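You operate a simulated robot arm through the tools that you are given. There is no shell and no other tool.

You run a simulated robot arm. Do the job below in one go: nothing can be reset, and whatever is moved stays where it is left.

TASK
Pour the broth from the blue saucepan into the small pot and cover both.
Fine: lay the saucepan's lid on the long bench while you pour; set the saucepan back where it stood.

Only the result counts: the job must be done as asked and must still hold three seconds after the hand-in. Knocking over, shifting, dropping, spilling or breaking anything else fails it. A push-on lid holds only when it is set on centred and level and pressed home; a screw cap is set on level and turned clockwise until tight.

THE ROBOT
A 7-joint arm with a fingered hand, fixed in place. Base frame: the origin is at the foot of the arm, x ahead of it, y to its left, z up. Units: cm, degrees, N and s.
Its first joint turns from -166.0 to 166.0 degrees. Payload 4 kg.
The TCP is the grasp point between the finger pads, 3 cm short of the fingertips. In the tool frame z runs along the fingers and y along their closing line. The gripper opens to 10.4 cm. The gripper's body begins 3.5 cm behind the TCP. The gripper is a hand of 4 fingers: y runs from the thumb to the fingers, the wrist lies at [-1.5, -11.3, -19] in the tool frame.
Orientation is told as [roll, pitch, yaw] about the base's x, y, z axes, in that order, counted from this pose: with the fingers straight down and the wrist toward the robot, the tool's x, y and z point along [0, 1, 0], [1, 0, 0] and [0, 0, -1] of the base frame.

THE INTERFACE
- The arm moves only by the tool play_rows. Its argument "increments" is one flat list of numbers, 6 for each row, row after row: the shift along the base's x, y, z in cm, then the turn, a rotation vector about the base's x, y, z in degrees. In form: [dx, dy, dz, rx, ry, rz, dx, dy, dz, rx, ry, rz, ...]. A call has 1 to 20 rows; each row is the pose to reach, as a shift and turn from the pose commanded when the call began. A row lasts 0.2 s, in which the tool goes at most 5 cm and 8.6 degrees; a call with a longer step from one row to the next is refused whole. Where a pose cannot be reached the arm comes as near as it can. A force on the tool above 40 N (or 10 N above the force at the start of the call, whichever is more), or a blocked arm, ends the call early, and 0.2 s more pass. In this call time passes only in rows, and 0.2 s behind the last. The reply holds the time, the measured pose of the TCP, the force on the tool along the base axes, the opening and the grip force, in the units named above and with some noise, with the torque about the TCP (base axes, N m) and any sound that the robot's microphone picked up.
- Cameras (640 x 400 px; columns grow to the right, rows downward): "scene" is fixed at [21.82, 49.86, 169.87]; the picture's right is [-0.81, -0.59, 0.00], its down [-0.38, 0.52, -0.76] and it looks along [0.45, -0.61, -0.65] (base axes); focal length 334 px, centre (320, 200). "wrist" rides on the gripper at [6.1, -9.2, -13] in the tool frame; the picture's right is [-0.81, 0.28, -0.52], its down [-0.53, -0.71, 0.46] and it looks along [-0.24, 0.64, 0.72] (tool axes); focal length 275 px, centre (320, 200). There is no depth. A picture from a camera that has moved, and an enlarged one, comes with that camera's place and axes in the base frame and with its lens.
- get_image(camera): a new picture of that camera. No time passes.
- curl_fingers(index, middle, ring, thumb_bend, thumb_turn): sets how far each is bent, from 0 (flat) to 1 (curled in); at 0.3 the hand is open as for a grip, at 0.7 the pads meet at the TCP. One left out holds its place. A second passes; each finger stops where it meets its share of the squeeze, and holds until it gets a number again. It is the only way to open and close the hand. It gives what a move gives, with no picture; readings hold the bend of each and the force on the fingers (four entries, about 0 where the hand has none), thumb and palm. thumb_turn goes from beside the hand (0) to across from the fingers (1), as for a grip.
- zoom(camera, box): a new picture of the part [left, top, right, bottom] of that camera's present view, enlarged. No time passes.
- sign_off(): hands the job in; it is judged then, once.

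Places have to be worked out from the pictures, the camera data and where the tool is seen. Open the gripper and draw the arm clear of the work before you hand the job in, unless the task says otherwise.

The tools are called after "Emit:" by a JSON object that holds its "op" and its "data". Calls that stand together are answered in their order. play_rows: Moves the arm, as the interface text tells. Its arguments: {"type":"object","properties":{"increments":{"type":"array","items":{"type":"number"}}},"required":["increments"]} The other tools are called the same way: curl_fingers (index, middle, ring, thumb_bend, thumb_turn) moves the fingers one by one; get_image (camera) takes a picture; zoom (camera, box) takes an enlarged picture of a part of a camera's view; sign_off () hands the job in.

At the start:

```text
clock: 0.0
eef_pos: [46.0, -34.34, 126.7]
tcp_rot: [0.0, 0.0, 0.0]
wrist_force: [-0.2, -1.1, 0.0]
ft_torque: [0.01, -0.03, 0.0]
width: 10.35
finger_force: 0.0
shape: jaw
bend: [0.3, 0.3, 0.3, 0.3, 0.98]
finger forces: [0.1, 0.0, 0.0, 0.0, 0.0, 0.0]
```

scene: 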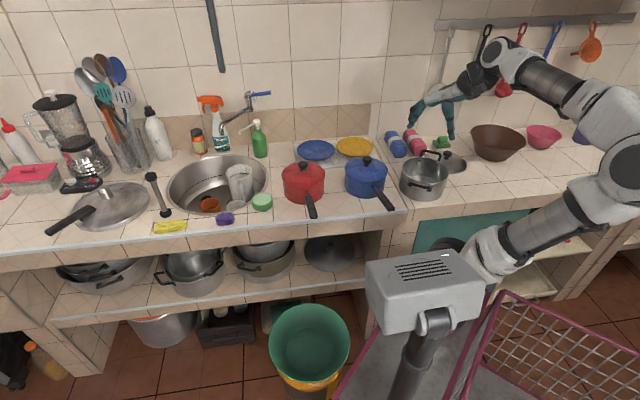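
wrist: 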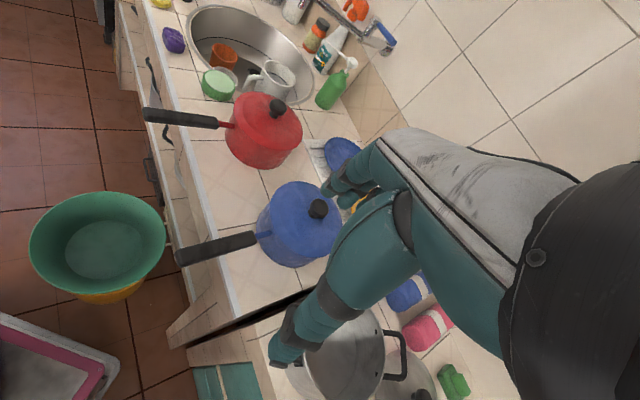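

I'll start by looking closely at the blue saucepan, the small steel pot and the loose lid next to it.

Emit:
{"op": "zoom", "data": {"camera": "scene", "box": [330, 120, 490, 220]}}

Emit:
{"op": "zoom", "data": {"camera": "scene", "box": [260, 60, 580, 260]}}

Emit:
{"op": "zoom", "data": {"camera": "wrist", "box": [160, 160, 480, 400]}}

```text
4.00 times, centred on (410, 170) of scene
camera zoom: at [21.82, 49.86, 169.87], right [-0.81, -0.59, 0.0], down [-0.38, 0.52, -0.76], along [0.45, -0.61, -0.65], focal length 1335 px, centre (-40, 320)
```

zoom: 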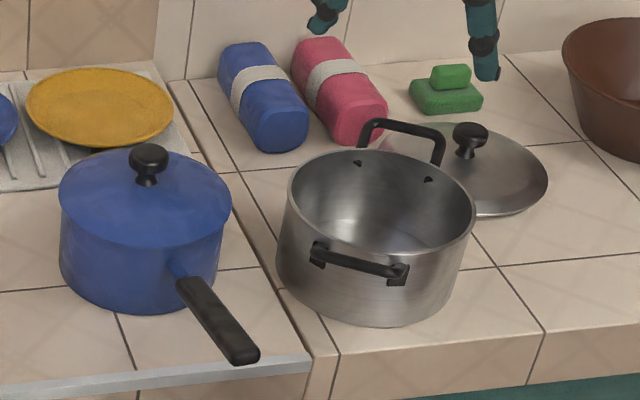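

```text
2.00 times, centred on (420, 160) of scene
camera zoom: at [21.82, 49.86, 169.87], right [-0.81, -0.59, 0.0], down [-0.38, 0.52, -0.76], along [0.45, -0.61, -0.65], focal length 667 px, centre (120, 280)
```

zoom: 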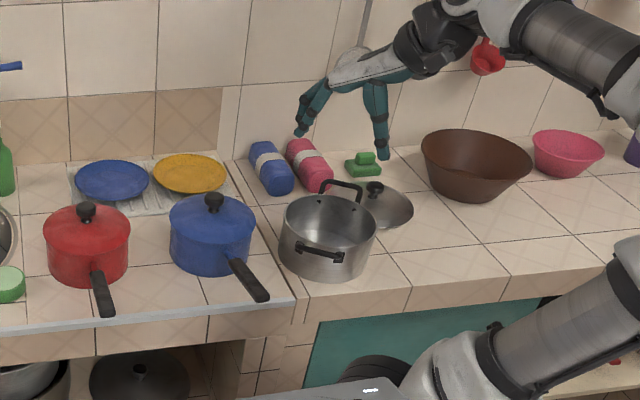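

```text
1.67 times, centred on (320, 280) of wrist
camera zoom: at [36.91, -28.37, 139.77], right [0.28, -0.81, 0.52], down [-0.71, -0.53, -0.46], along [0.64, -0.24, -0.72], focal length 459 px, centre (320, 67)
```

zoom: 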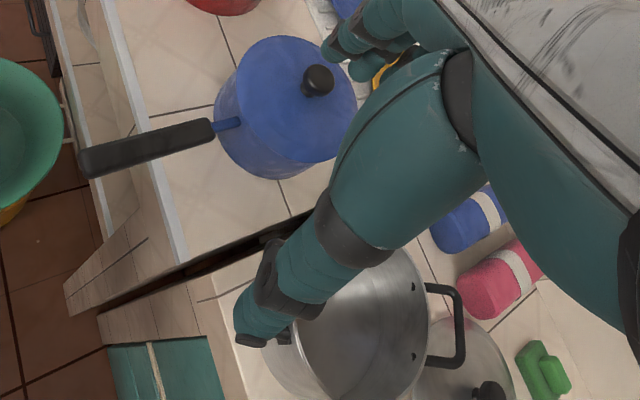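

The blue saucepan's knob triangulates to about (67.5, -40.7, 103) and the bench tops to about z = 91. The steel pot is near (48, -49) with its lid behind it. I'll move high and sideways so the wrist camera sees the pot and its lid.

Emit:
{"op": "play_rows", "data": {"increments": [-1, -3, 0, 0, 0, 0, -2, -6, 0, 0, 0, 0, -3, -9, 0, 0, 0, 0, -4, -12, 0, 0, 0, 0, -5, -15, 0, 0, 0, 0, -6, -18, 0, 0, 0, 0, -7, -21, 0, 0, 0, 0, -8, -24, 0, 0, 0, 0, -9, -27, 0, 0, 0, 0, -10, -30, 0, 0, 0, 0]}}

```text
clock: 2.2
eef_pos: [35.91, -64.23, 126.7]
tcp_rot: [0.1, 0.1, 0.1]
wrist_force: [-0.1, 0.5, 0.7]
ft_torque: [-0.03, 0.0, -0.01]
width: 10.37
finger_force: 0.1
shape: jaw
bend: [0.3, 0.3, 0.3, 0.3, 0.98]
finger forces: [0.0, 0.1, 0.0, 0.1, 0.0, 0.0]
```

The arm followed the command cleanly. Now I'll take both views from here.

Emit:
{"op": "get_image", "data": {"camera": "wrist"}}

Emit:
{"op": "get_image", "data": {"camera": "scene"}}

```text
taken
camera wrist: at [26.83, -58.29, 139.78], right [0.28, -0.81, 0.52], down [-0.71, -0.53, -0.45], along [0.64, -0.24, -0.73], focal length 275 px, centre (320, 200)
```

wrist: 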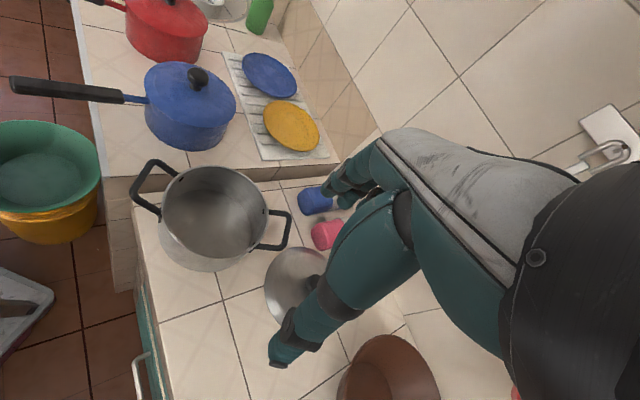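

```text
taken
```

scene: 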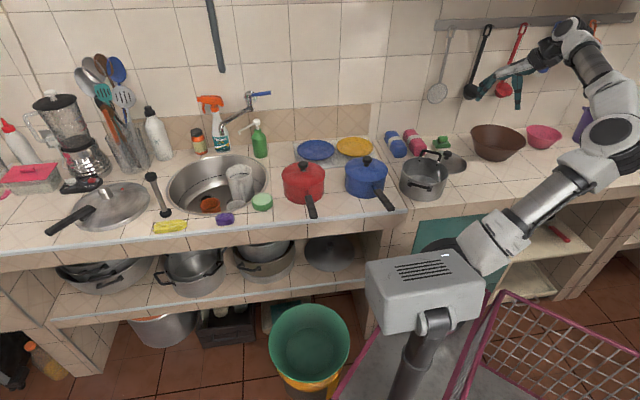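

The pot, both handles and the saucepan are now clear in the wrist view. I'll zoom in for accurate pixel positions.

Emit:
{"op": "zoom", "data": {"camera": "wrist", "box": [80, 40, 400, 240]}}

Emit:
{"op": "zoom", "data": {"camera": "wrist", "box": [100, 140, 420, 340]}}

Emit:
{"op": "zoom", "data": {"camera": "scene", "box": [340, 130, 500, 230]}}

```text
2.00 times, centred on (240, 140) of wrist
camera zoom: at [26.83, -58.29, 139.78], right [0.28, -0.81, 0.52], down [-0.71, -0.53, -0.45], along [0.64, -0.24, -0.73], focal length 551 px, centre (480, 320)
```

zoom: 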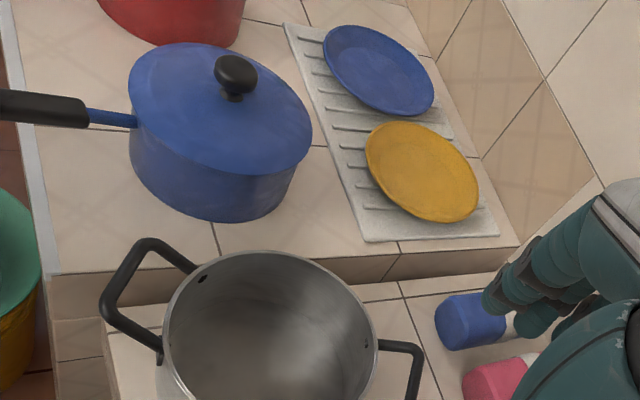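

```text
2.00 times, centred on (260, 240) of wrist
camera zoom: at [26.83, -58.29, 139.78], right [0.28, -0.81, 0.52], down [-0.71, -0.53, -0.45], along [0.64, -0.24, -0.73], focal length 551 px, centre (440, 120)
```

zoom: 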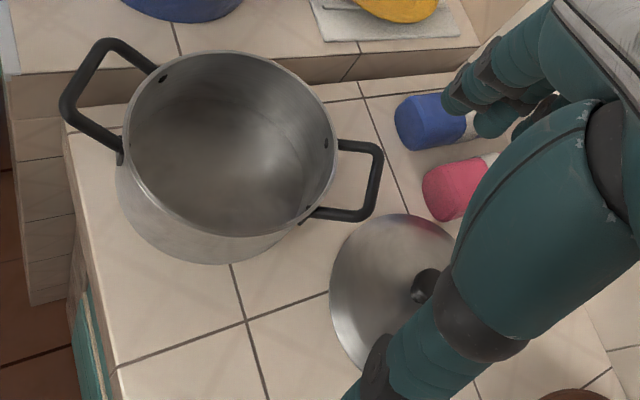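

```text
4.00 times, centred on (420, 180) of scene
camera zoom: at [21.82, 49.86, 169.87], right [-0.81, -0.59, 0.0], down [-0.38, 0.52, -0.76], along [0.45, -0.61, -0.65], focal length 1335 px, centre (-80, 280)
```

zoom: 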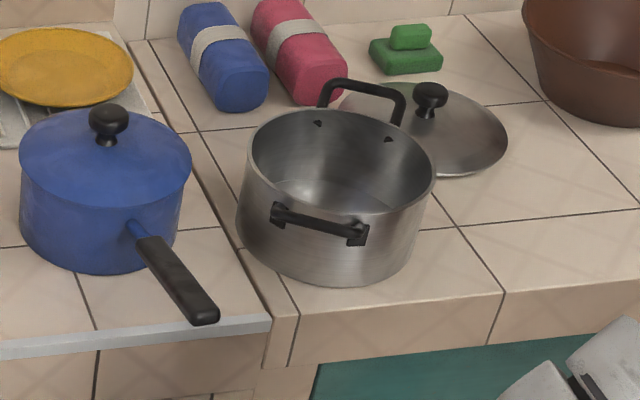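

From the two views I get these positions:
- **Left bench:** top at z ≈ 91.
- **Right bench:** top at z ≈ 88.
- **Saucepan:** centre (67.3, -41.1), rim z ≈ 98.5.
- **Handle:** runs from (59, -34, 97.7) to (49.4, -26, 99.7).
- **Pot:** centre (50, -56), rim z ≈ 96.5.
- **Steel lid:** knob at (48.6, -78, 94).

Next I'll go above the saucepan knob with the wrist turned toward the robot.

Emit:
{"op": "play_rows", "data": {"increments": [3.14, 2.31, 0, 0, 0, -3.1, 6.28, 4.62, 0, 0, 0, -6.2, 9.42, 6.93, 0, 0, 0, -9.3, 12.56, 9.24, 0, 0, 0, -12.4, 15.7, 11.55, 0, 0, 0, -15.5, 18.84, 13.86, 0, 0, 0, -18.6, 21.98, 16.17, 0, 0, 0, -21.7, 25.12, 18.48, 0, 0, 0, -24.8, 28.26, 20.79, 0, 0, 0, -27.9, 31.4, 23.1, 0, 0, 0, -31, 31.4, 23.1, -4, 0, 0, -31, 31.4, 23.1, -8, 0, 0, -31]}}

Emit:
{"op": "get_image", "data": {"camera": "wrist"}}

Emit:
{"op": "zoom", "data": {"camera": "scene", "box": [300, 80, 460, 180]}}

```text
clock: 4.8
eef_pos: [67.4, -41.43, 118.55]
tcp_rot: [0.0, 0.0, -30.9]
wrist_force: [-1.1, -0.1, -0.4]
ft_torque: [-0.01, -0.01, 0.02]
width: 10.39
finger_force: 0.1
shape: jaw
bend: [0.3, 0.3, 0.3, 0.3, 0.98]
finger forces: [0.1, 0.1, 0.1, 0.0, 0.0, 0.1]
```

```text
taken
camera wrist: at [62.74, -31.56, 131.54], right [-0.18, -0.84, 0.52], down [-0.89, -0.09, -0.46], along [0.43, -0.54, -0.72], focal length 275 px, centre (320, 200)
```

wrist: 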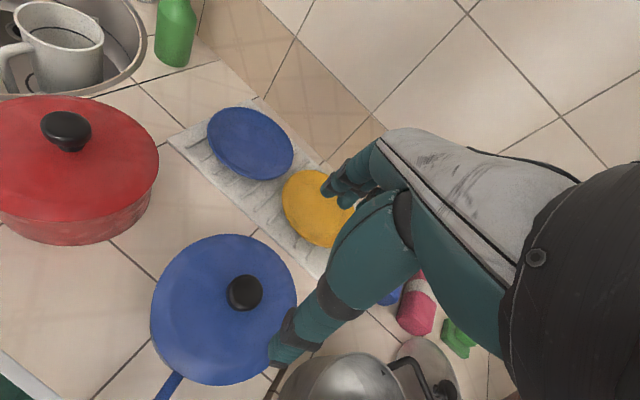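

```text
4.00 times, centred on (380, 130) of scene
camera zoom: at [21.82, 49.86, 169.87], right [-0.81, -0.59, 0.0], down [-0.38, 0.52, -0.76], along [0.45, -0.61, -0.65], focal length 1335 px, centre (80, 480)
```

zoom: 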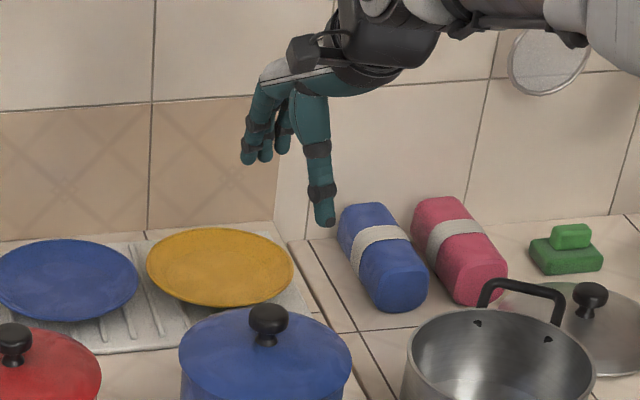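

The hand is centred over the saucepan knob, which this view places at about (67.6, -41.1). I'll lower part-way and check the alignment before straddling the knob.

Emit:
{"op": "play_rows", "data": {"increments": [0.1, 0.1, -3, 0, 0, 0, 0.1, 0.1, -6, 0, 0, 0, 0.1, 0.1, -8, 0, 0, 0, 0.1, 0.1, -9.5, 0, 0, 0]}}

Emit:
{"op": "zoom", "data": {"camera": "scene", "box": [320, 110, 416, 170]}}

Emit:
{"op": "zoom", "data": {"camera": "wrist", "box": [120, 140, 440, 340]}}

```text
clock: 5.8
eef_pos: [67.48, -41.27, 109.04]
tcp_rot: [0.0, 0.0, -31.0]
wrist_force: [0.6, -0.1, 0.2]
ft_torque: [-0.01, 0.03, 0.01]
width: 10.39
finger_force: 0.2
shape: jaw
bend: [0.3, 0.3, 0.3, 0.3, 0.98]
finger forces: [0.0, 0.0, 0.0, 0.1, 0.0, 0.1]
```

```text
6.67 times, centred on (368, 140) of scene
camera zoom: at [21.82, 49.86, 169.87], right [-0.81, -0.59, 0.0], down [-0.38, 0.52, -0.76], along [0.45, -0.61, -0.65], focal length 2224 px, centre (0, 600)
```

zoom: 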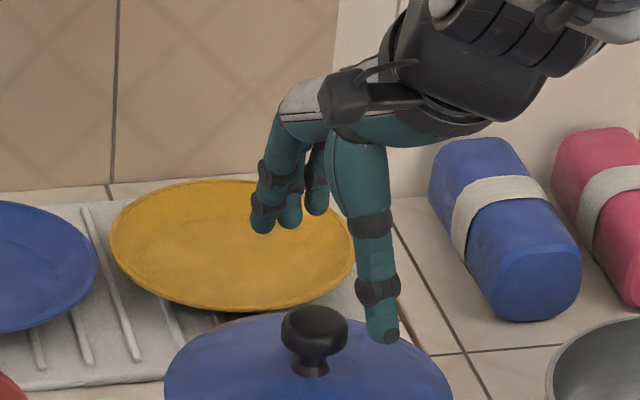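

```text
2.00 times, centred on (280, 240) of wrist
camera zoom: at [62.85, -31.35, 122.15], right [-0.18, -0.84, 0.52], down [-0.89, -0.09, -0.46], along [0.43, -0.54, -0.72], focal length 551 px, centre (400, 120)
```

zoom: 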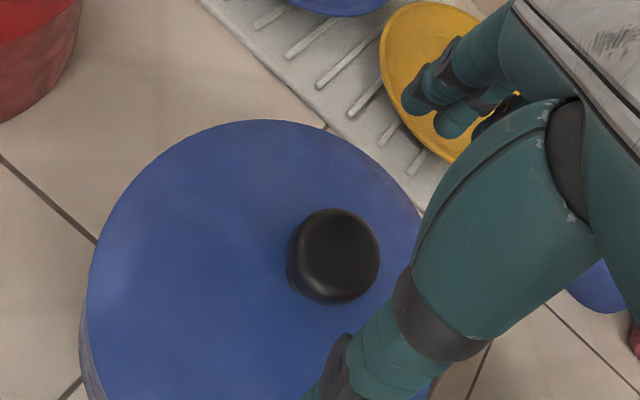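

The thumb and fingers straddle the knob, and the knob top looks to be around z = 103 to 104. I'll lower slowly to bring the tips alongside the knob, watching the force.

Emit:
{"op": "play_rows", "data": {"increments": [0, 0, -1.5, 0, 0, 0, 0, 0, -3, 0, 0, 0, 0, 0, -4, 0, 0, 0, 0, 0, -4.7, 0, 0, 0]}}

Emit:
{"op": "zoom", "data": {"camera": "scene", "box": [320, 125, 416, 185]}}

Emit:
{"op": "zoom", "data": {"camera": "wrist", "box": [160, 160, 480, 360]}}

```text
clock: 6.8
eef_pos: [67.43, -41.13, 104.59]
tcp_rot: [0.0, 0.0, -30.9]
wrist_force: [-0.4, 0.1, 0.7]
ft_torque: [-0.02, 0.03, 0.0]
width: 10.38
finger_force: 0.0
shape: jaw
bend: [0.3, 0.3, 0.3, 0.3, 0.98]
finger forces: [0.0, 0.1, 0.1, 0.1, 0.0, 0.0]
```

```text
6.67 times, centred on (368, 155) of scene
camera zoom: at [21.82, 49.86, 169.87], right [-0.81, -0.59, 0.0], down [-0.38, 0.52, -0.76], along [0.45, -0.61, -0.65], focal length 2224 px, centre (0, 500)
```

zoom: 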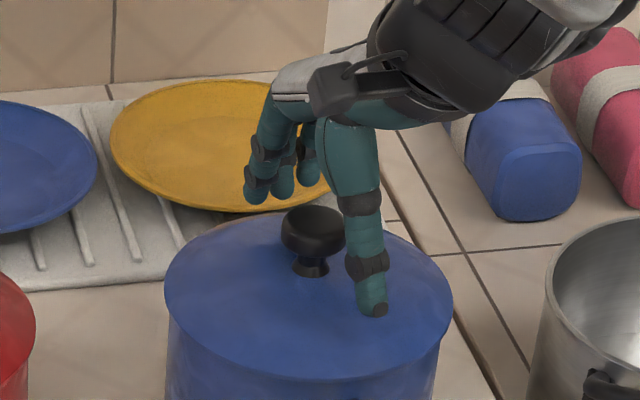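

```text
2.00 times, centred on (320, 260) of wrist
camera zoom: at [62.88, -31.32, 117.6], right [-0.18, -0.84, 0.52], down [-0.89, -0.09, -0.46], along [0.43, -0.54, -0.72], focal length 551 px, centre (320, 80)
```

zoom: 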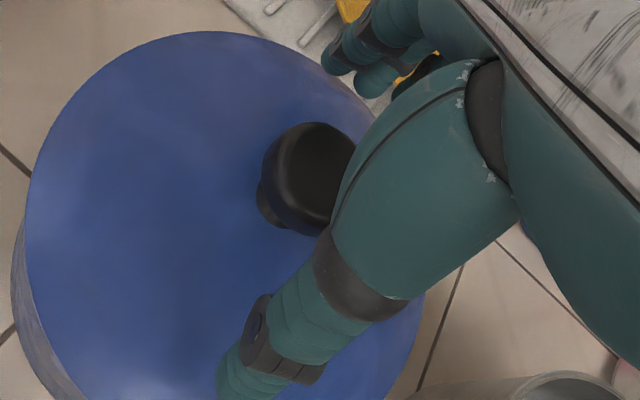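

The knob cap spans about z = 101.7 to 103.8, and its centre is about 0.4 cm off the hand's centre line. I'll shift by that amount, lower 1 cm more and close on the knob.

Emit:
{"op": "play_rows", "data": {"increments": [0.25, 0.3, 0, 0, 0, 0, 0.25, 0.3, -0.5, 0, 0, 0, 0.25, 0.3, -1.0, 0, 0, 0]}}

Emit:
{"op": "curl_fingers", "data": {"index": 0.45, "middle": 0.45, "ring": 0.45, "thumb_bend": 0.45}}

Emit:
{"op": "zoom", "data": {"camera": "scene", "box": [320, 125, 416, 185]}}

```text
clock: 7.6
eef_pos: [67.76, -40.76, 103.46]
tcp_rot: [0.0, 0.0, -30.8]
wrist_force: [0.2, -0.7, 0.4]
ft_torque: [0.0, 0.01, 0.0]
width: 10.4
finger_force: 0.2
shape: jaw
bend: [0.3, 0.3, 0.3, 0.3, 0.98]
finger forces: [0.1, 0.0, 0.0, 0.0, 0.1, 0.1]
```

```text
clock: 8.6
eef_pos: [67.81, -40.84, 103.48]
tcp_rot: [0.0, -0.2, -31.0]
wrist_force: [4.4, -2.7, 22.6]
ft_torque: [-0.64, -0.89, 0.14]
width: 7.35
finger_force: 11.5
shape: fingers
bend: [0.42, 0.37, 0.45, 0.42, 0.98]
finger forces: [2.7, 17.2, 0.0, 0.1, 3.2, 0.1]
```

```text
6.67 times, centred on (368, 155) of scene
camera zoom: at [21.82, 49.86, 169.87], right [-0.81, -0.59, 0.0], down [-0.38, 0.52, -0.76], along [0.45, -0.61, -0.65], focal length 2224 px, centre (0, 500)
```

zoom: 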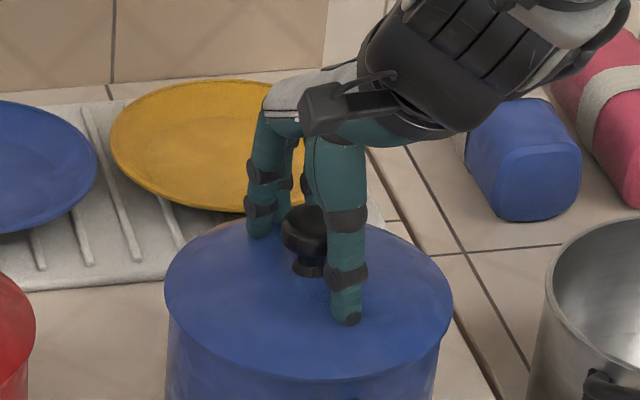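

The tips swing lower as they curl and are now pressing on the lid (22 N up). I'll raise the hand 1.5 cm and then continue closing.

Emit:
{"op": "play_rows", "data": {"increments": [0, 0, 0.5, 0, 0, 0, 0, 0, 1.0, 0, 0, 0, 0, 0, 1.4, 0, 0, 0]}}

Emit:
{"op": "zoom", "data": {"camera": "scene", "box": [320, 125, 416, 185]}}

Emit:
{"op": "zoom", "data": {"camera": "wrist", "box": [160, 160, 480, 360]}}

```text
clock: 9.4
eef_pos: [67.68, -40.73, 104.99]
tcp_rot: [0.0, 0.1, -30.9]
wrist_force: [0.8, 0.4, 0.1]
ft_torque: [0.0, 0.01, 0.0]
width: 6.56
finger_force: 0.1
shape: fingers
bend: [0.45, 0.45, 0.45, 0.45, 0.98]
finger forces: [0.0, 0.0, 0.1, 0.0, 0.0, 0.0]
```

```text
6.67 times, centred on (368, 155) of scene
camera zoom: at [21.82, 49.86, 169.87], right [-0.81, -0.59, 0.0], down [-0.38, 0.52, -0.76], along [0.45, -0.61, -0.65], focal length 2224 px, centre (0, 500)
```

zoom: 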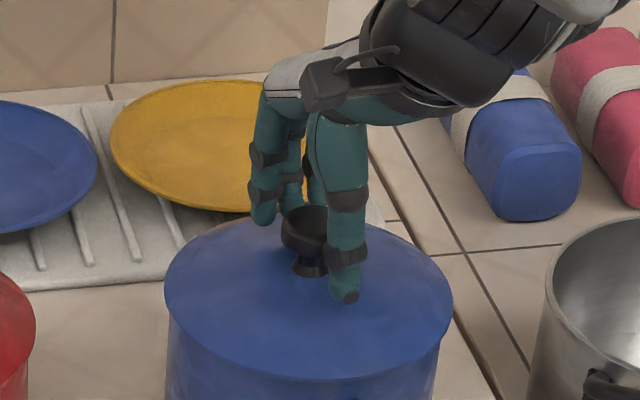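

```text
2.00 times, centred on (320, 260) of wrist
camera zoom: at [63.13, -30.97, 117.91], right [-0.18, -0.84, 0.52], down [-0.89, -0.09, -0.45], along [0.43, -0.54, -0.73], focal length 551 px, centre (320, 80)
```

zoom: 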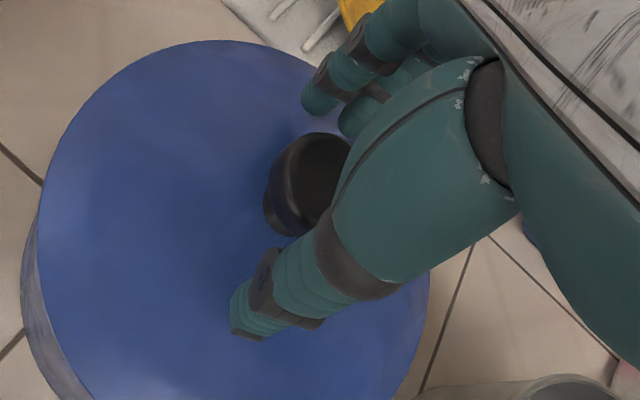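

The lid hasn't moved and the fingertips are free again, beside the knob cap. I'll close fully onto the knob.

Emit:
{"op": "curl_fingers", "data": {"index": 0.75, "middle": 0.75, "ring": 0.75, "thumb_bend": 0.75}}

Emit:
{"op": "zoom", "data": {"camera": "scene", "box": [320, 125, 416, 185]}}

Emit:
{"op": "zoom", "data": {"camera": "wrist", "box": [160, 160, 480, 360]}}

```text
clock: 10.4
eef_pos: [67.74, -40.87, 104.91]
tcp_rot: [0.0, 0.0, -31.0]
wrist_force: [0.4, 0.3, 4.3]
ft_torque: [0.2, 0.22, 0.01]
width: 2.35
finger_force: 17.4
shape: fingers
bend: [0.72, 0.65, 0.75, 0.61, 0.96]
finger forces: [9.2, 8.7, 0.0, 0.0, 16.2, 0.0]
heard: snap
```

```text
6.67 times, centred on (368, 155) of scene
camera zoom: at [21.82, 49.86, 169.87], right [-0.81, -0.59, 0.0], down [-0.38, 0.52, -0.76], along [0.45, -0.61, -0.65], focal length 2224 px, centre (0, 500)
```

zoom: 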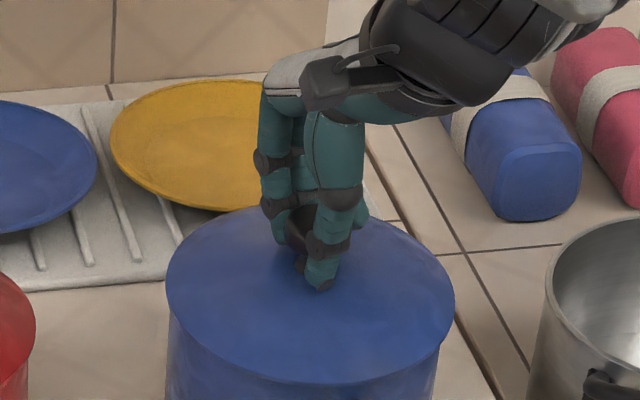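

```text
2.00 times, centred on (320, 260) of wrist
camera zoom: at [63.15, -30.97, 117.97], right [-0.18, -0.84, 0.52], down [-0.89, -0.09, -0.46], along [0.43, -0.54, -0.72], focal length 551 px, centre (320, 80)
```

zoom: 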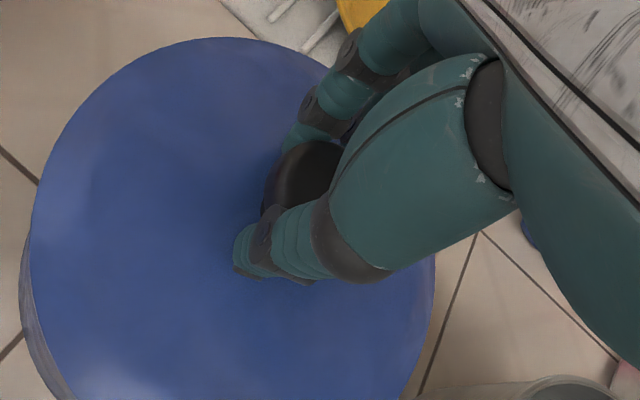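

The grip is solid: index and middle fingers against the thumb at about 17 N. I heard a snap, so the push-on lid has probably popped free. I'll lift it straight up slowly.

Emit:
{"op": "play_rows", "data": {"increments": [0, 0, 0.5, 0, 0, 0, 0, 0, 1.0, 0, 0, 0, 0, 0, 1.5, 0, 0, 0, 0, 0, 2.0, 0, 0, 0, 0, 0, 2.5, 0, 0, 0, 0, 0, 3.0, 0, 0, 0]}}

Emit:
{"op": "zoom", "data": {"camera": "scene", "box": [304, 110, 432, 190]}}

Emit:
{"op": "get_image", "data": {"camera": "wrist"}}

```text
clock: 11.8
eef_pos: [67.69, -40.86, 107.93]
tcp_rot: [0.0, 0.1, -31.0]
wrist_force: [-0.3, 0.7, -1.3]
ft_torque: [-0.04, -0.05, 0.03]
width: 2.21
finger_force: 15.3
shape: fingers
bend: [0.73, 0.72, 0.75, 0.61, 0.95]
finger forces: [8.3, 5.5, 0.0, 0.0, 16.6, 0.0]
```

```text
5.00 times, centred on (368, 150) of scene
camera zoom: at [21.82, 49.86, 169.87], right [-0.81, -0.59, 0.0], down [-0.38, 0.52, -0.76], along [0.45, -0.61, -0.65], focal length 1668 px, centre (80, 450)
```

zoom: 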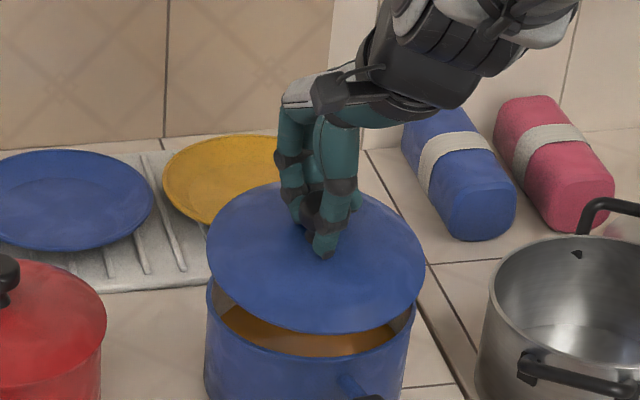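

```text
taken
camera wrist: at [63.09, -31.02, 120.94], right [-0.18, -0.84, 0.52], down [-0.89, -0.09, -0.46], along [0.43, -0.54, -0.72], focal length 275 px, centre (320, 200)
```

wrist: 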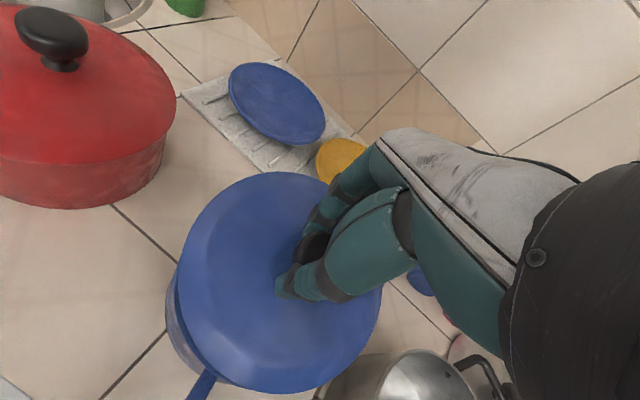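

The lid is held level and clear of the pan, and the broth is visible inside. I'll raise it and carry it over to the empty part of the right-hand bench.

Emit:
{"op": "play_rows", "data": {"increments": [0, 0, 2, 0, 0, 0, 0, 0, 5, 0, 0, 0, 0, 0, 8, 0, 0, 0, -2.6, -2.3, 8, 0, 0, 0, -5.2, -4.6, 8, 0, 0, 0, -7.9, -7.0, 8, 0, 0, 0, -10.5, -9.3, 8, 0, 0, 0, -13.1, -11.6, 8, 0, 0, 0, -15.7, -14.0, 8, 0, 0, 0, -18.4, -16.3, 8, 0, 0, 0, -21.0, -18.6, 8, 0, 0, 0, -23.6, -21.0, 8, 0, 0, 0, -26.2, -23.3, 8, 0, 0, 0, -28.8, -25.6, 8, 0, 0, 0, -31.5, -28.0, 8, 0, 0, 0, -34.1, -30.3, 8, 0, 0, 0, -36.7, -32.6, 8, 0, 0, 0]}}

Emit:
{"op": "get_image", "data": {"camera": "scene"}}

Emit:
{"op": "get_image", "data": {"camera": "wrist"}}

```text
clock: 15.4
eef_pos: [31.01, -73.52, 115.81]
tcp_rot: [0.0, 0.0, -31.0]
wrist_force: [-0.4, -0.2, -0.4]
ft_torque: [-0.02, -0.01, -0.02]
width: 2.11
finger_force: 14.5
shape: fingers
bend: [0.74, 0.72, 0.75, 0.61, 0.95]
finger forces: [7.7, 5.3, 0.0, 0.1, 16.1, 0.1]
```

```text
taken
```

scene: 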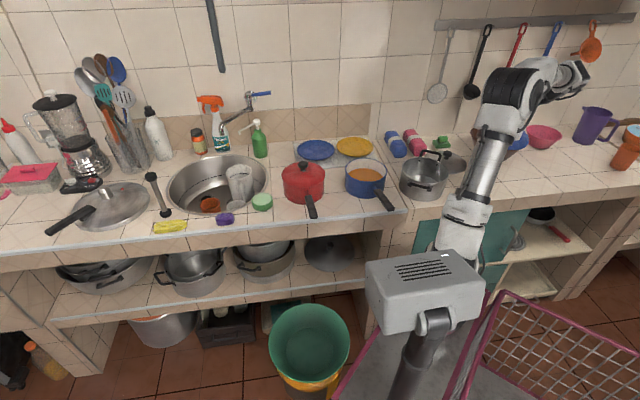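

```text
taken
camera wrist: at [26.36, -63.62, 128.82], right [-0.18, -0.84, 0.52], down [-0.89, -0.09, -0.46], along [0.43, -0.54, -0.72], focal length 275 px, centre (320, 200)
```

wrist: 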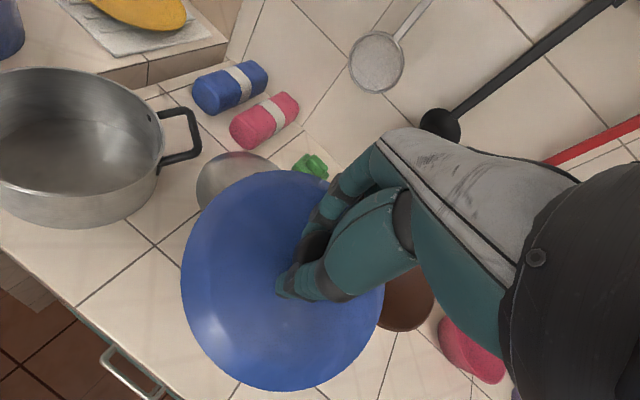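

The spot under the lid is clear: about 2 cm from the steel lid and the brown bowl, and just over 1 cm inside the bench edge. I'll lower to just above the bench first.

Emit:
{"op": "play_rows", "data": {"increments": [0, 0, -2.5, 0, 0, 0, 0, 0, -5, 0, 0, 0, 0, 0, -7.5, 0, 0, 0, 0, 0, -10, 0, 0, 0, 0, 0, -12.5, 0, 0, 0, 0, 0, -15, 0, 0, 0, 0, 0, -17, 0, 0, 0, 0, 0, -18.5, 0, 0, 0, 0, 0, -19.5, 0, 0, 0]}}

Emit:
{"op": "get_image", "data": {"camera": "wrist"}}

Emit:
{"op": "zoom", "data": {"camera": "scene", "box": [430, 120, 590, 220]}}

```text
clock: 17.4
eef_pos: [31.04, -73.38, 96.36]
tcp_rot: [0.0, 0.0, -31.0]
wrist_force: [0.1, -0.1, -0.4]
ft_torque: [-0.02, 0.02, 0.01]
width: 2.08
finger_force: 14.5
shape: fingers
bend: [0.74, 0.72, 0.75, 0.61, 0.95]
finger forces: [7.5, 5.1, 0.0, 0.0, 15.9, 0.0]
```

```text
taken
camera wrist: at [26.34, -63.58, 109.45], right [-0.18, -0.84, 0.52], down [-0.89, -0.09, -0.46], along [0.43, -0.54, -0.72], focal length 275 px, centre (320, 200)
```

wrist: 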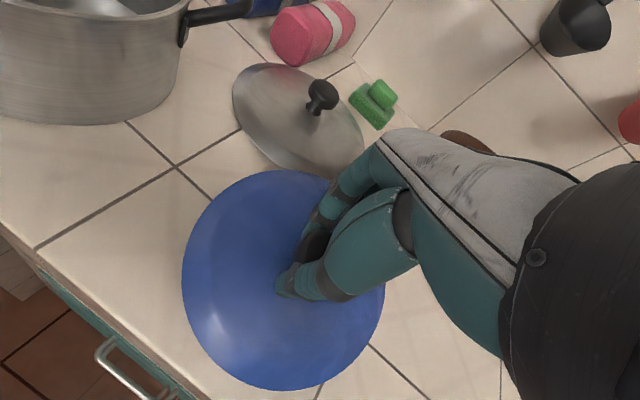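

```text
4.00 times, centred on (510, 170) of scene
camera zoom: at [21.82, 49.86, 169.87], right [-0.81, -0.59, 0.0], down [-0.38, 0.52, -0.76], along [0.45, -0.61, -0.65], focal length 1335 px, centre (-440, 320)
```

zoom: 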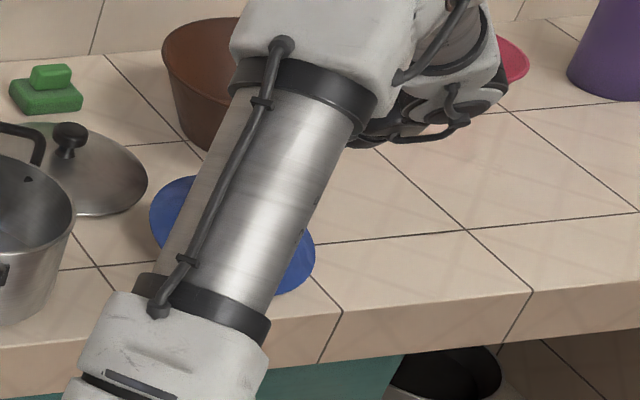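

The lid is hovering about 1.5 cm above the bench with visible clearance all round. I'll lower in small steps and watch for contact.

Emit:
{"op": "play_rows", "data": {"increments": [0, 0, -0.3, 0, 0, 0, 0, 0, -0.6, 0, 0, 0, 0, 0, -0.9, 0, 0, 0]}}

```text
clock: 18.2
eef_pos: [31.2, -73.53, 95.44]
tcp_rot: [-0.1, 0.0, -31.0]
wrist_force: [-0.9, -0.3, -1.3]
ft_torque: [-0.01, 0.0, 0.0]
width: 2.08
finger_force: 14.4
shape: fingers
bend: [0.74, 0.72, 0.75, 0.61, 0.95]
finger forces: [7.6, 5.1, 0.0, 0.1, 15.8, 0.0]
```

No contact yet at z = 95.4. I'll keep going in small steps.

Emit:
{"op": "play_rows", "data": {"increments": [0, 0, -0.2, 0, 0, 0, 0, 0, -0.4, 0, 0, 0]}}

Emit:
{"op": "play_rows", "data": {"increments": [0, 0, -0.2, 0, 0, 0, 0, 0, -0.4, 0, 0, 0]}}

```text
clock: 18.8
eef_pos: [31.06, -73.44, 95.13]
tcp_rot: [-0.1, 0.0, -31.1]
wrist_force: [0.9, 0.2, 1.0]
ft_torque: [0.02, 0.05, -0.04]
width: 2.09
finger_force: 15.0
shape: fingers
bend: [0.74, 0.72, 0.75, 0.62, 0.95]
finger forces: [7.9, 5.6, 0.1, 0.0, 15.9, 0.1]
```

```text
clock: 19.4
eef_pos: [31.12, -73.6, 94.82]
tcp_rot: [-0.1, -0.1, -31.0]
wrist_force: [3.9, -3.3, 8.2]
ft_torque: [0.17, 0.19, 0.01]
width: 1.92
finger_force: 15.6
shape: fingers
bend: [0.74, 0.72, 0.75, 0.64, 0.95]
finger forces: [8.7, 7.2, 0.1, 0.0, 15.6, 0.1]
```

Contact: 8 N upward at z = 94.8, so the lid is on the bench. I'll open the hand gently.

Emit:
{"op": "curl_fingers", "data": {"index": 0.5, "middle": 0.5, "ring": 0.5, "thumb_bend": 0.45}}

Emit:
{"op": "curl_fingers", "data": {"index": 0.3, "middle": 0.3, "ring": 0.3, "thumb_bend": 0.3}}

Emit:
{"op": "get_image", "data": {"camera": "wrist"}}

```text
clock: 20.4
eef_pos: [31.01, -73.43, 94.71]
tcp_rot: [0.0, 0.0, -31.0]
wrist_force: [-0.2, -0.5, -0.4]
ft_torque: [0.02, 0.01, 0.04]
width: 5.79
finger_force: 0.0
shape: fingers
bend: [0.5, 0.5, 0.5, 0.45, 0.97]
finger forces: [0.0, 0.1, 0.1, 0.0, 0.0, 0.0]
```

```text
clock: 21.4
eef_pos: [31.13, -73.5, 94.73]
tcp_rot: [0.0, 0.0, -30.9]
wrist_force: [0.2, 0.0, 0.1]
ft_torque: [-0.02, -0.03, 0.0]
width: 10.25
finger_force: 0.1
shape: fingers
bend: [0.3, 0.3, 0.3, 0.3, 0.97]
finger forces: [0.1, 0.0, 0.0, 0.0, 0.0, 0.0]
```

```text
taken
camera wrist: at [26.41, -63.69, 107.77], right [-0.18, -0.84, 0.52], down [-0.89, -0.09, -0.46], along [0.43, -0.54, -0.72], focal length 275 px, centre (320, 200)
```

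wrist: 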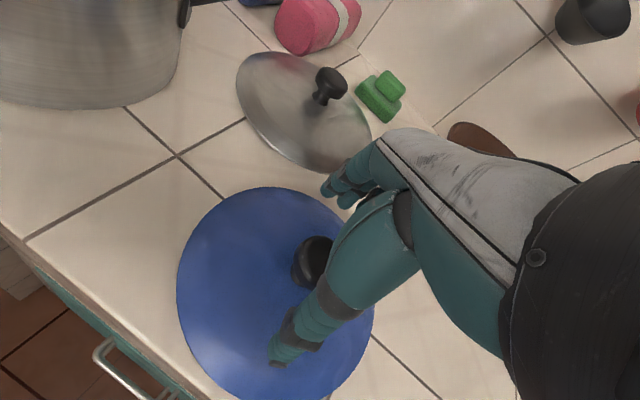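

The lid is resting on the bench and the hand is free. I'll rise straight up, checking that the lid stays put.

Emit:
{"op": "play_rows", "data": {"increments": [0, 0, 1, 0, 0, 0, 0, 0, 3, 0, 0, 0, 0, 0, 6, 0, 0, 0, 0, 0, 10, 0, 0, 0, 0, 0, 14, 0, 0, 0, 0, 0, 18, 0, 0, 0, 0, 0, 22, 0, 0, 0, 0, 0, 26, 0, 0, 0]}}

Emit:
{"op": "get_image", "data": {"camera": "wrist"}}

Emit:
{"op": "zoom", "data": {"camera": "scene", "box": [310, 130, 470, 230]}}

```text
clock: 23.2
eef_pos: [30.93, -73.48, 120.68]
tcp_rot: [0.0, 0.0, -31.1]
wrist_force: [0.2, 0.7, -0.1]
ft_torque: [0.03, 0.02, -0.04]
width: 10.27
finger_force: 0.1
shape: fingers
bend: [0.3, 0.3, 0.3, 0.3, 0.97]
finger forces: [0.0, 0.0, 0.0, 0.0, 0.0, 0.0]
```

```text
taken
camera wrist: at [26.35, -63.74, 133.71], right [-0.18, -0.84, 0.52], down [-0.89, -0.09, -0.46], along [0.43, -0.54, -0.73], focal length 275 px, centre (320, 200)
```

wrist: 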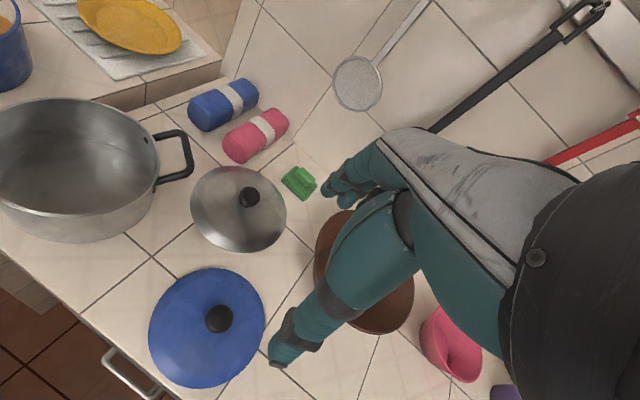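

```text
4.00 times, centred on (390, 180) of scene
camera zoom: at [21.82, 49.86, 169.87], right [-0.81, -0.59, 0.0], down [-0.38, 0.52, -0.76], along [0.45, -0.61, -0.65], focal length 1335 px, centre (40, 280)
```

zoom: 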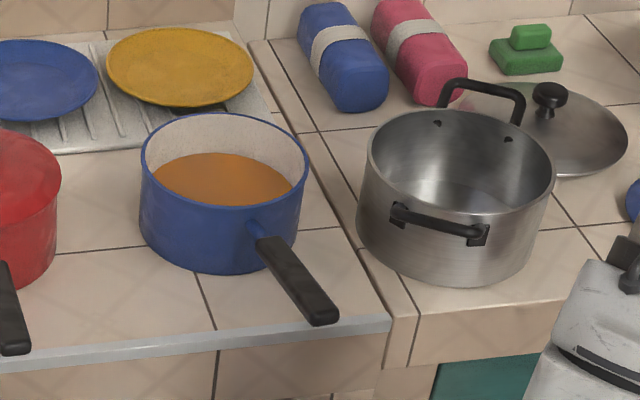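

The blue lid is safely on the bench, and I can see the broth about 4.5 cm below the saucepan's rim. Before holding any liquid, I'll rehearse empty-handed in free air. First I'll turn the hand to the yaw needed for the handle, with the thumb on the far left side (yaw about -130).

Emit:
{"op": "play_rows", "data": {"increments": [0.8, 2.25, 0.5, 0, 0, -7.05, 1.6, 4.5, 1, 0, 0, -14.1, 2.4, 6.75, 1.5, 0, 0, -21.15, 3.2, 9, 2, 0, 0, -28.2, 4, 11.25, 2.5, 0, 0, -35.25, 4.8, 13.5, 3, 0, 0, -42.3, 5.6, 15.75, 3.5, 0, 0, -49.35, 6.4, 18, 4, 0, 0, -56.4, 7.2, 20.25, 4.5, 0, 0, -63.45, 8, 22.5, 5, 0, 0, -70.5, 8.8, 24.75, 5, 0, 0, -77.55, 9.6, 27, 5, 0, 0, -84.6, 10.4, 29.25, 5, 0, 0, -91.65, 11.2, 31.5, 5, 0, 0, -98.7]}}

Emit:
{"op": "get_image", "data": {"camera": "scene"}}

Emit:
{"op": "get_image", "data": {"camera": "wrist"}}

```text
clock: 26.2
eef_pos: [42.2, -41.95, 125.75]
tcp_rot: [0.0, 0.0, -129.8]
wrist_force: [0.3, 0.1, 0.0]
ft_torque: [-0.03, -0.01, -0.01]
width: 10.29
finger_force: 0.0
shape: fingers
bend: [0.3, 0.3, 0.3, 0.3, 0.97]
finger forces: [0.0, 0.0, 0.0, 0.1, 0.1, 0.0]
```

```text
taken
```

scene: 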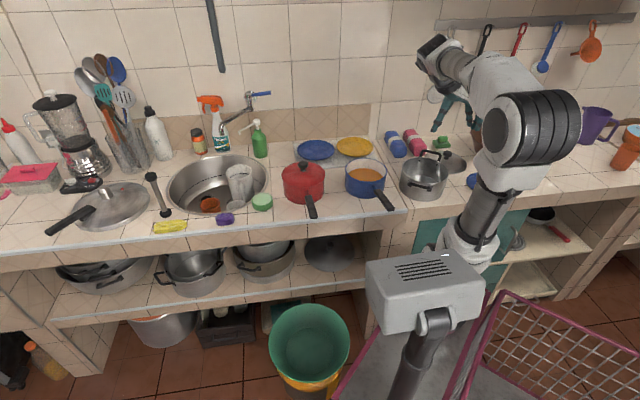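

```text
taken
camera wrist: at [52.84, -38.97, 138.82], right [-0.8, 0.31, 0.52], down [0.05, 0.89, -0.46], along [-0.6, -0.34, -0.72], focal length 275 px, centre (320, 200)
```

wrist: 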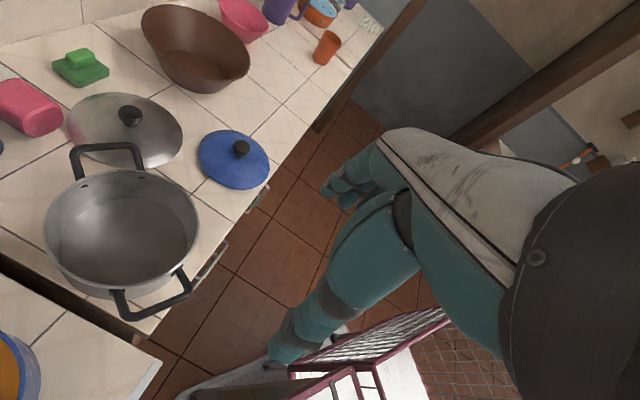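

Yaw -129.8 is reached without trouble. Now I'll rehearse the pour: move over the pour position and roll the hand about the handle axis by up to 112° in free air.

Emit:
{"op": "play_rows", "data": {"increments": [-1, -0.5, -3, 0, 0, 0, -2, -1, -6, 0, 0, 0, -3, -1.5, -9, 0, 0, 0, -3, -1.5, -9, 5.38, -4.47, 0, -3, -1.5, -9, 10.77, -8.95, 0, -3, -1.5, -9, 16.15, -13.42, 0, -3, -1.5, -9, 21.53, -17.89, 0, -3, -1.5, -9, 26.92, -22.37, 0, -3, -1.5, -9, 32.3, -26.84, 0, -3, -1.5, -9, 37.68, -31.31, 0, -3, -1.5, -9, 43.06, -35.78, 0, -3, -1.5, -9, 48.45, -40.26, 0, -3, -1.5, -9, 53.83, -44.73, 0, -3, -1.5, -9, 59.21, -49.2, 0, -3, -1.5, -9, 64.6, -53.68, 0, -3, -1.5, -9, 69.98, -58.15, 0, -3, -1.5, -9, 75.36, -62.62, 0, -3, -1.5, -9, 80.75, -67.1, 0, -3, -1.5, -9, 86.13, -71.57, 0]}}

Emit:
{"op": "get_image", "data": {"camera": "scene"}}

Emit:
{"op": "get_image", "data": {"camera": "wrist"}}

```text
clock: 30.2
eef_pos: [39.44, -43.39, 116.84]
tcp_rot: [179.8, 67.9, 50.3]
wrist_force: [0.8, 0.0, 0.3]
ft_torque: [0.0, -0.02, 0.05]
width: 10.29
finger_force: 0.1
shape: fingers
bend: [0.3, 0.3, 0.3, 0.3, 0.97]
finger forces: [0.0, 0.0, 0.1, 0.0, 0.0, 0.0]
```

```text
taken
```

scene: 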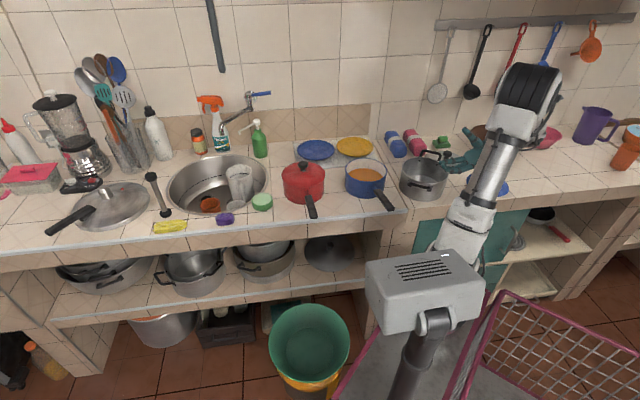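

```text
taken
camera wrist: at [34.21, -59.46, 120.39], right [-0.86, 0.23, -0.45], down [-0.31, 0.46, 0.83], along [0.4, 0.86, -0.33], focal length 275 px, centre (320, 200)
```

wrist: 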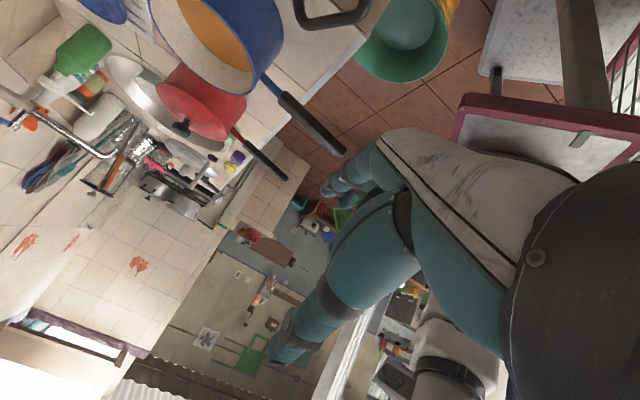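

The 112° roll is reached with no contact and no reach error, so the pour is feasible. I'll roll back upright and then move above the saucepan handle.

Emit:
{"op": "play_rows", "data": {"increments": [0, 0, 1, -5.38, 4.47, 0, 0, 0, 2, -10.77, 8.95, 0, 0, 0, 3, -16.15, 13.42, 0, 0, 0, 3, -21.53, 17.89, 0, 0, 0, 3, -26.92, 22.37, 0, 0, 0, 3, -32.3, 26.84, 0, 0, 0, 3, -37.68, 31.31, 0, 0, 0, 3, -43.06, 35.78, 0, 0, 0, 3, -48.45, 40.26, 0, 0, 0, 3, -53.83, 44.73, 0, 0, 0, 3, -59.21, 49.2, 0, 0, 0, 3, -64.6, 53.68, 0, 0, 0, 3, -69.98, 58.15, 0, 0, 0, 3, -75.36, 62.62, 0, 0, 0, 3, -80.75, 67.1, 0, 0, 0, 3, -86.13, 71.57, 0]}}

```text
clock: 33.6
eef_pos: [39.24, -43.49, 119.79]
tcp_rot: [0.1, -0.1, -129.7]
wrist_force: [-0.1, -0.5, 0.0]
ft_torque: [-0.02, -0.02, 0.0]
width: 10.29
finger_force: 0.1
shape: fingers
bend: [0.3, 0.3, 0.3, 0.3, 0.97]
finger forces: [0.0, 0.1, 0.1, 0.1, 0.1, 0.0]
```

Upright again at yaw -129.7. I'll move above the handle's grip section, near (56, -31.4), at z = 112.

Emit:
{"op": "play_rows", "data": {"increments": [2.1, 1.5, 0, 0, 0, 0, 4.2, 3, 0, 0, 0, 0, 6.3, 4.5, 0, 0, 0, 0, 8.4, 6, 0, 0, 0, 0, 10.5, 7.5, 0, 0, 0, 0, 12.6, 9, 0, 0, 0, 0, 14.7, 10.5, -2, 0, 0, 0, 16.75, 12.04, -5, 0, 0, 0, 16.75, 12.04, -7.7, 0, 0, 0]}}

Emit:
{"op": "get_image", "data": {"camera": "wrist"}}

Emit:
{"op": "zoom", "data": {"camera": "scene", "box": [320, 120, 480, 220]}}

```text
clock: 35.6
eef_pos: [56.04, -31.36, 111.86]
tcp_rot: [0.0, 0.0, -129.7]
wrist_force: [-0.1, 0.2, 0.3]
ft_torque: [-0.01, 0.0, -0.01]
width: 10.26
finger_force: 0.0
shape: fingers
bend: [0.3, 0.3, 0.3, 0.3, 0.97]
finger forces: [0.0, 0.0, 0.1, 0.0, 0.0, 0.1]
```

```text
taken
camera wrist: at [66.59, -28.4, 124.94], right [-0.8, 0.31, 0.52], down [0.05, 0.89, -0.46], along [-0.6, -0.34, -0.72], focal length 275 px, centre (320, 200)
```

wrist: 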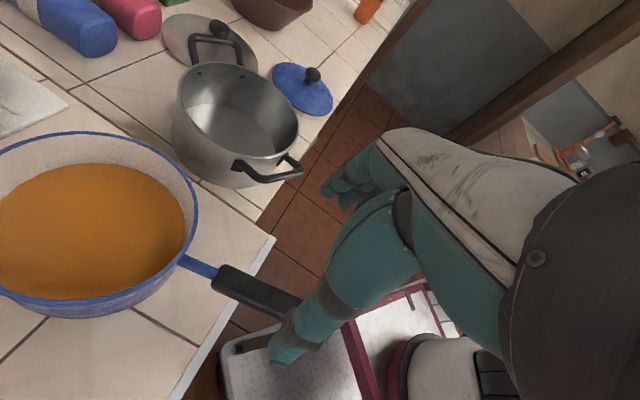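

```text
4.00 times, centred on (400, 170) of scene
camera zoom: at [21.82, 49.86, 169.87], right [-0.81, -0.59, 0.0], down [-0.38, 0.52, -0.76], along [0.45, -0.61, -0.65], focal length 1335 px, centre (0, 320)
```

zoom: 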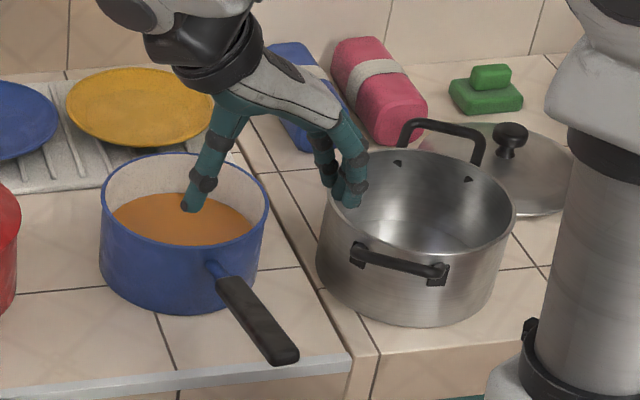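

The handle axis passes within 0.2 cm of the grasp point. Before going down I'd like to know how deep the fingertips reach when closed, since the bench edge is below, so I'll close the empty hand here and look.

Emit:
{"op": "curl_fingers", "data": {"index": 0.65, "middle": 0.65, "ring": 0.65, "thumb_bend": 0.6}}

Emit:
{"op": "zoom", "data": {"camera": "scene", "box": [352, 120, 448, 180]}}

Emit:
{"op": "zoom", "data": {"camera": "wrist", "box": [220, 120, 460, 360]}}

```text
clock: 36.6
eef_pos: [56.04, -31.3, 111.91]
tcp_rot: [-0.1, -0.1, -129.8]
wrist_force: [0.1, -0.6, 0.4]
ft_torque: [-0.01, 0.04, -0.01]
width: 2.01
finger_force: 0.1
shape: fingers
bend: [0.65, 0.65, 0.65, 0.6, 0.97]
finger forces: [0.1, 0.0, 0.0, 0.0, 0.0, 0.0]
```

```text
6.67 times, centred on (400, 150) of scene
camera zoom: at [21.82, 49.86, 169.87], right [-0.81, -0.59, 0.0], down [-0.38, 0.52, -0.76], along [0.45, -0.61, -0.65], focal length 2224 px, centre (-213, 533)
```

zoom: 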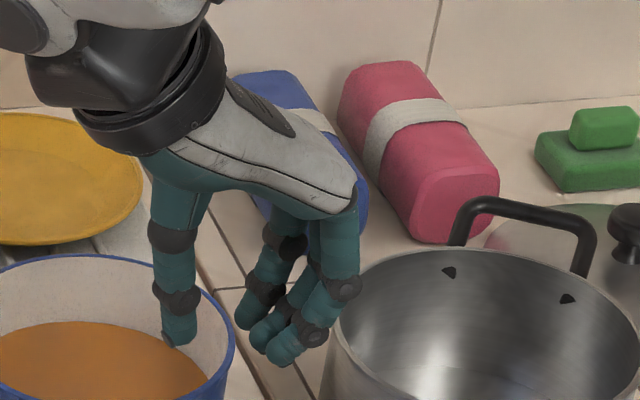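

```text
1.67 times, centred on (340, 240) of wrist
camera zoom: at [66.59, -28.42, 124.96], right [-0.8, 0.31, 0.52], down [0.05, 0.89, -0.46], along [-0.6, -0.34, -0.72], focal length 459 px, centre (287, 133)
```

zoom: 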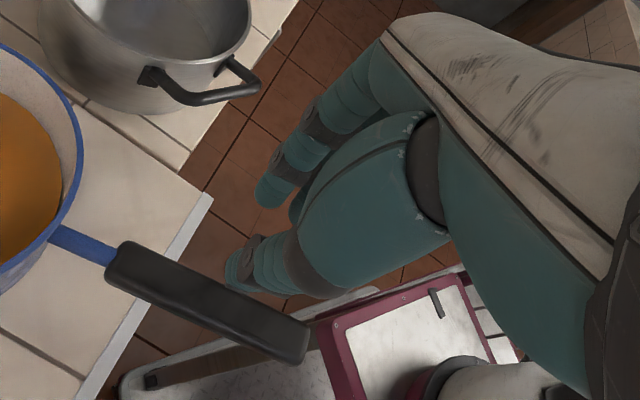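

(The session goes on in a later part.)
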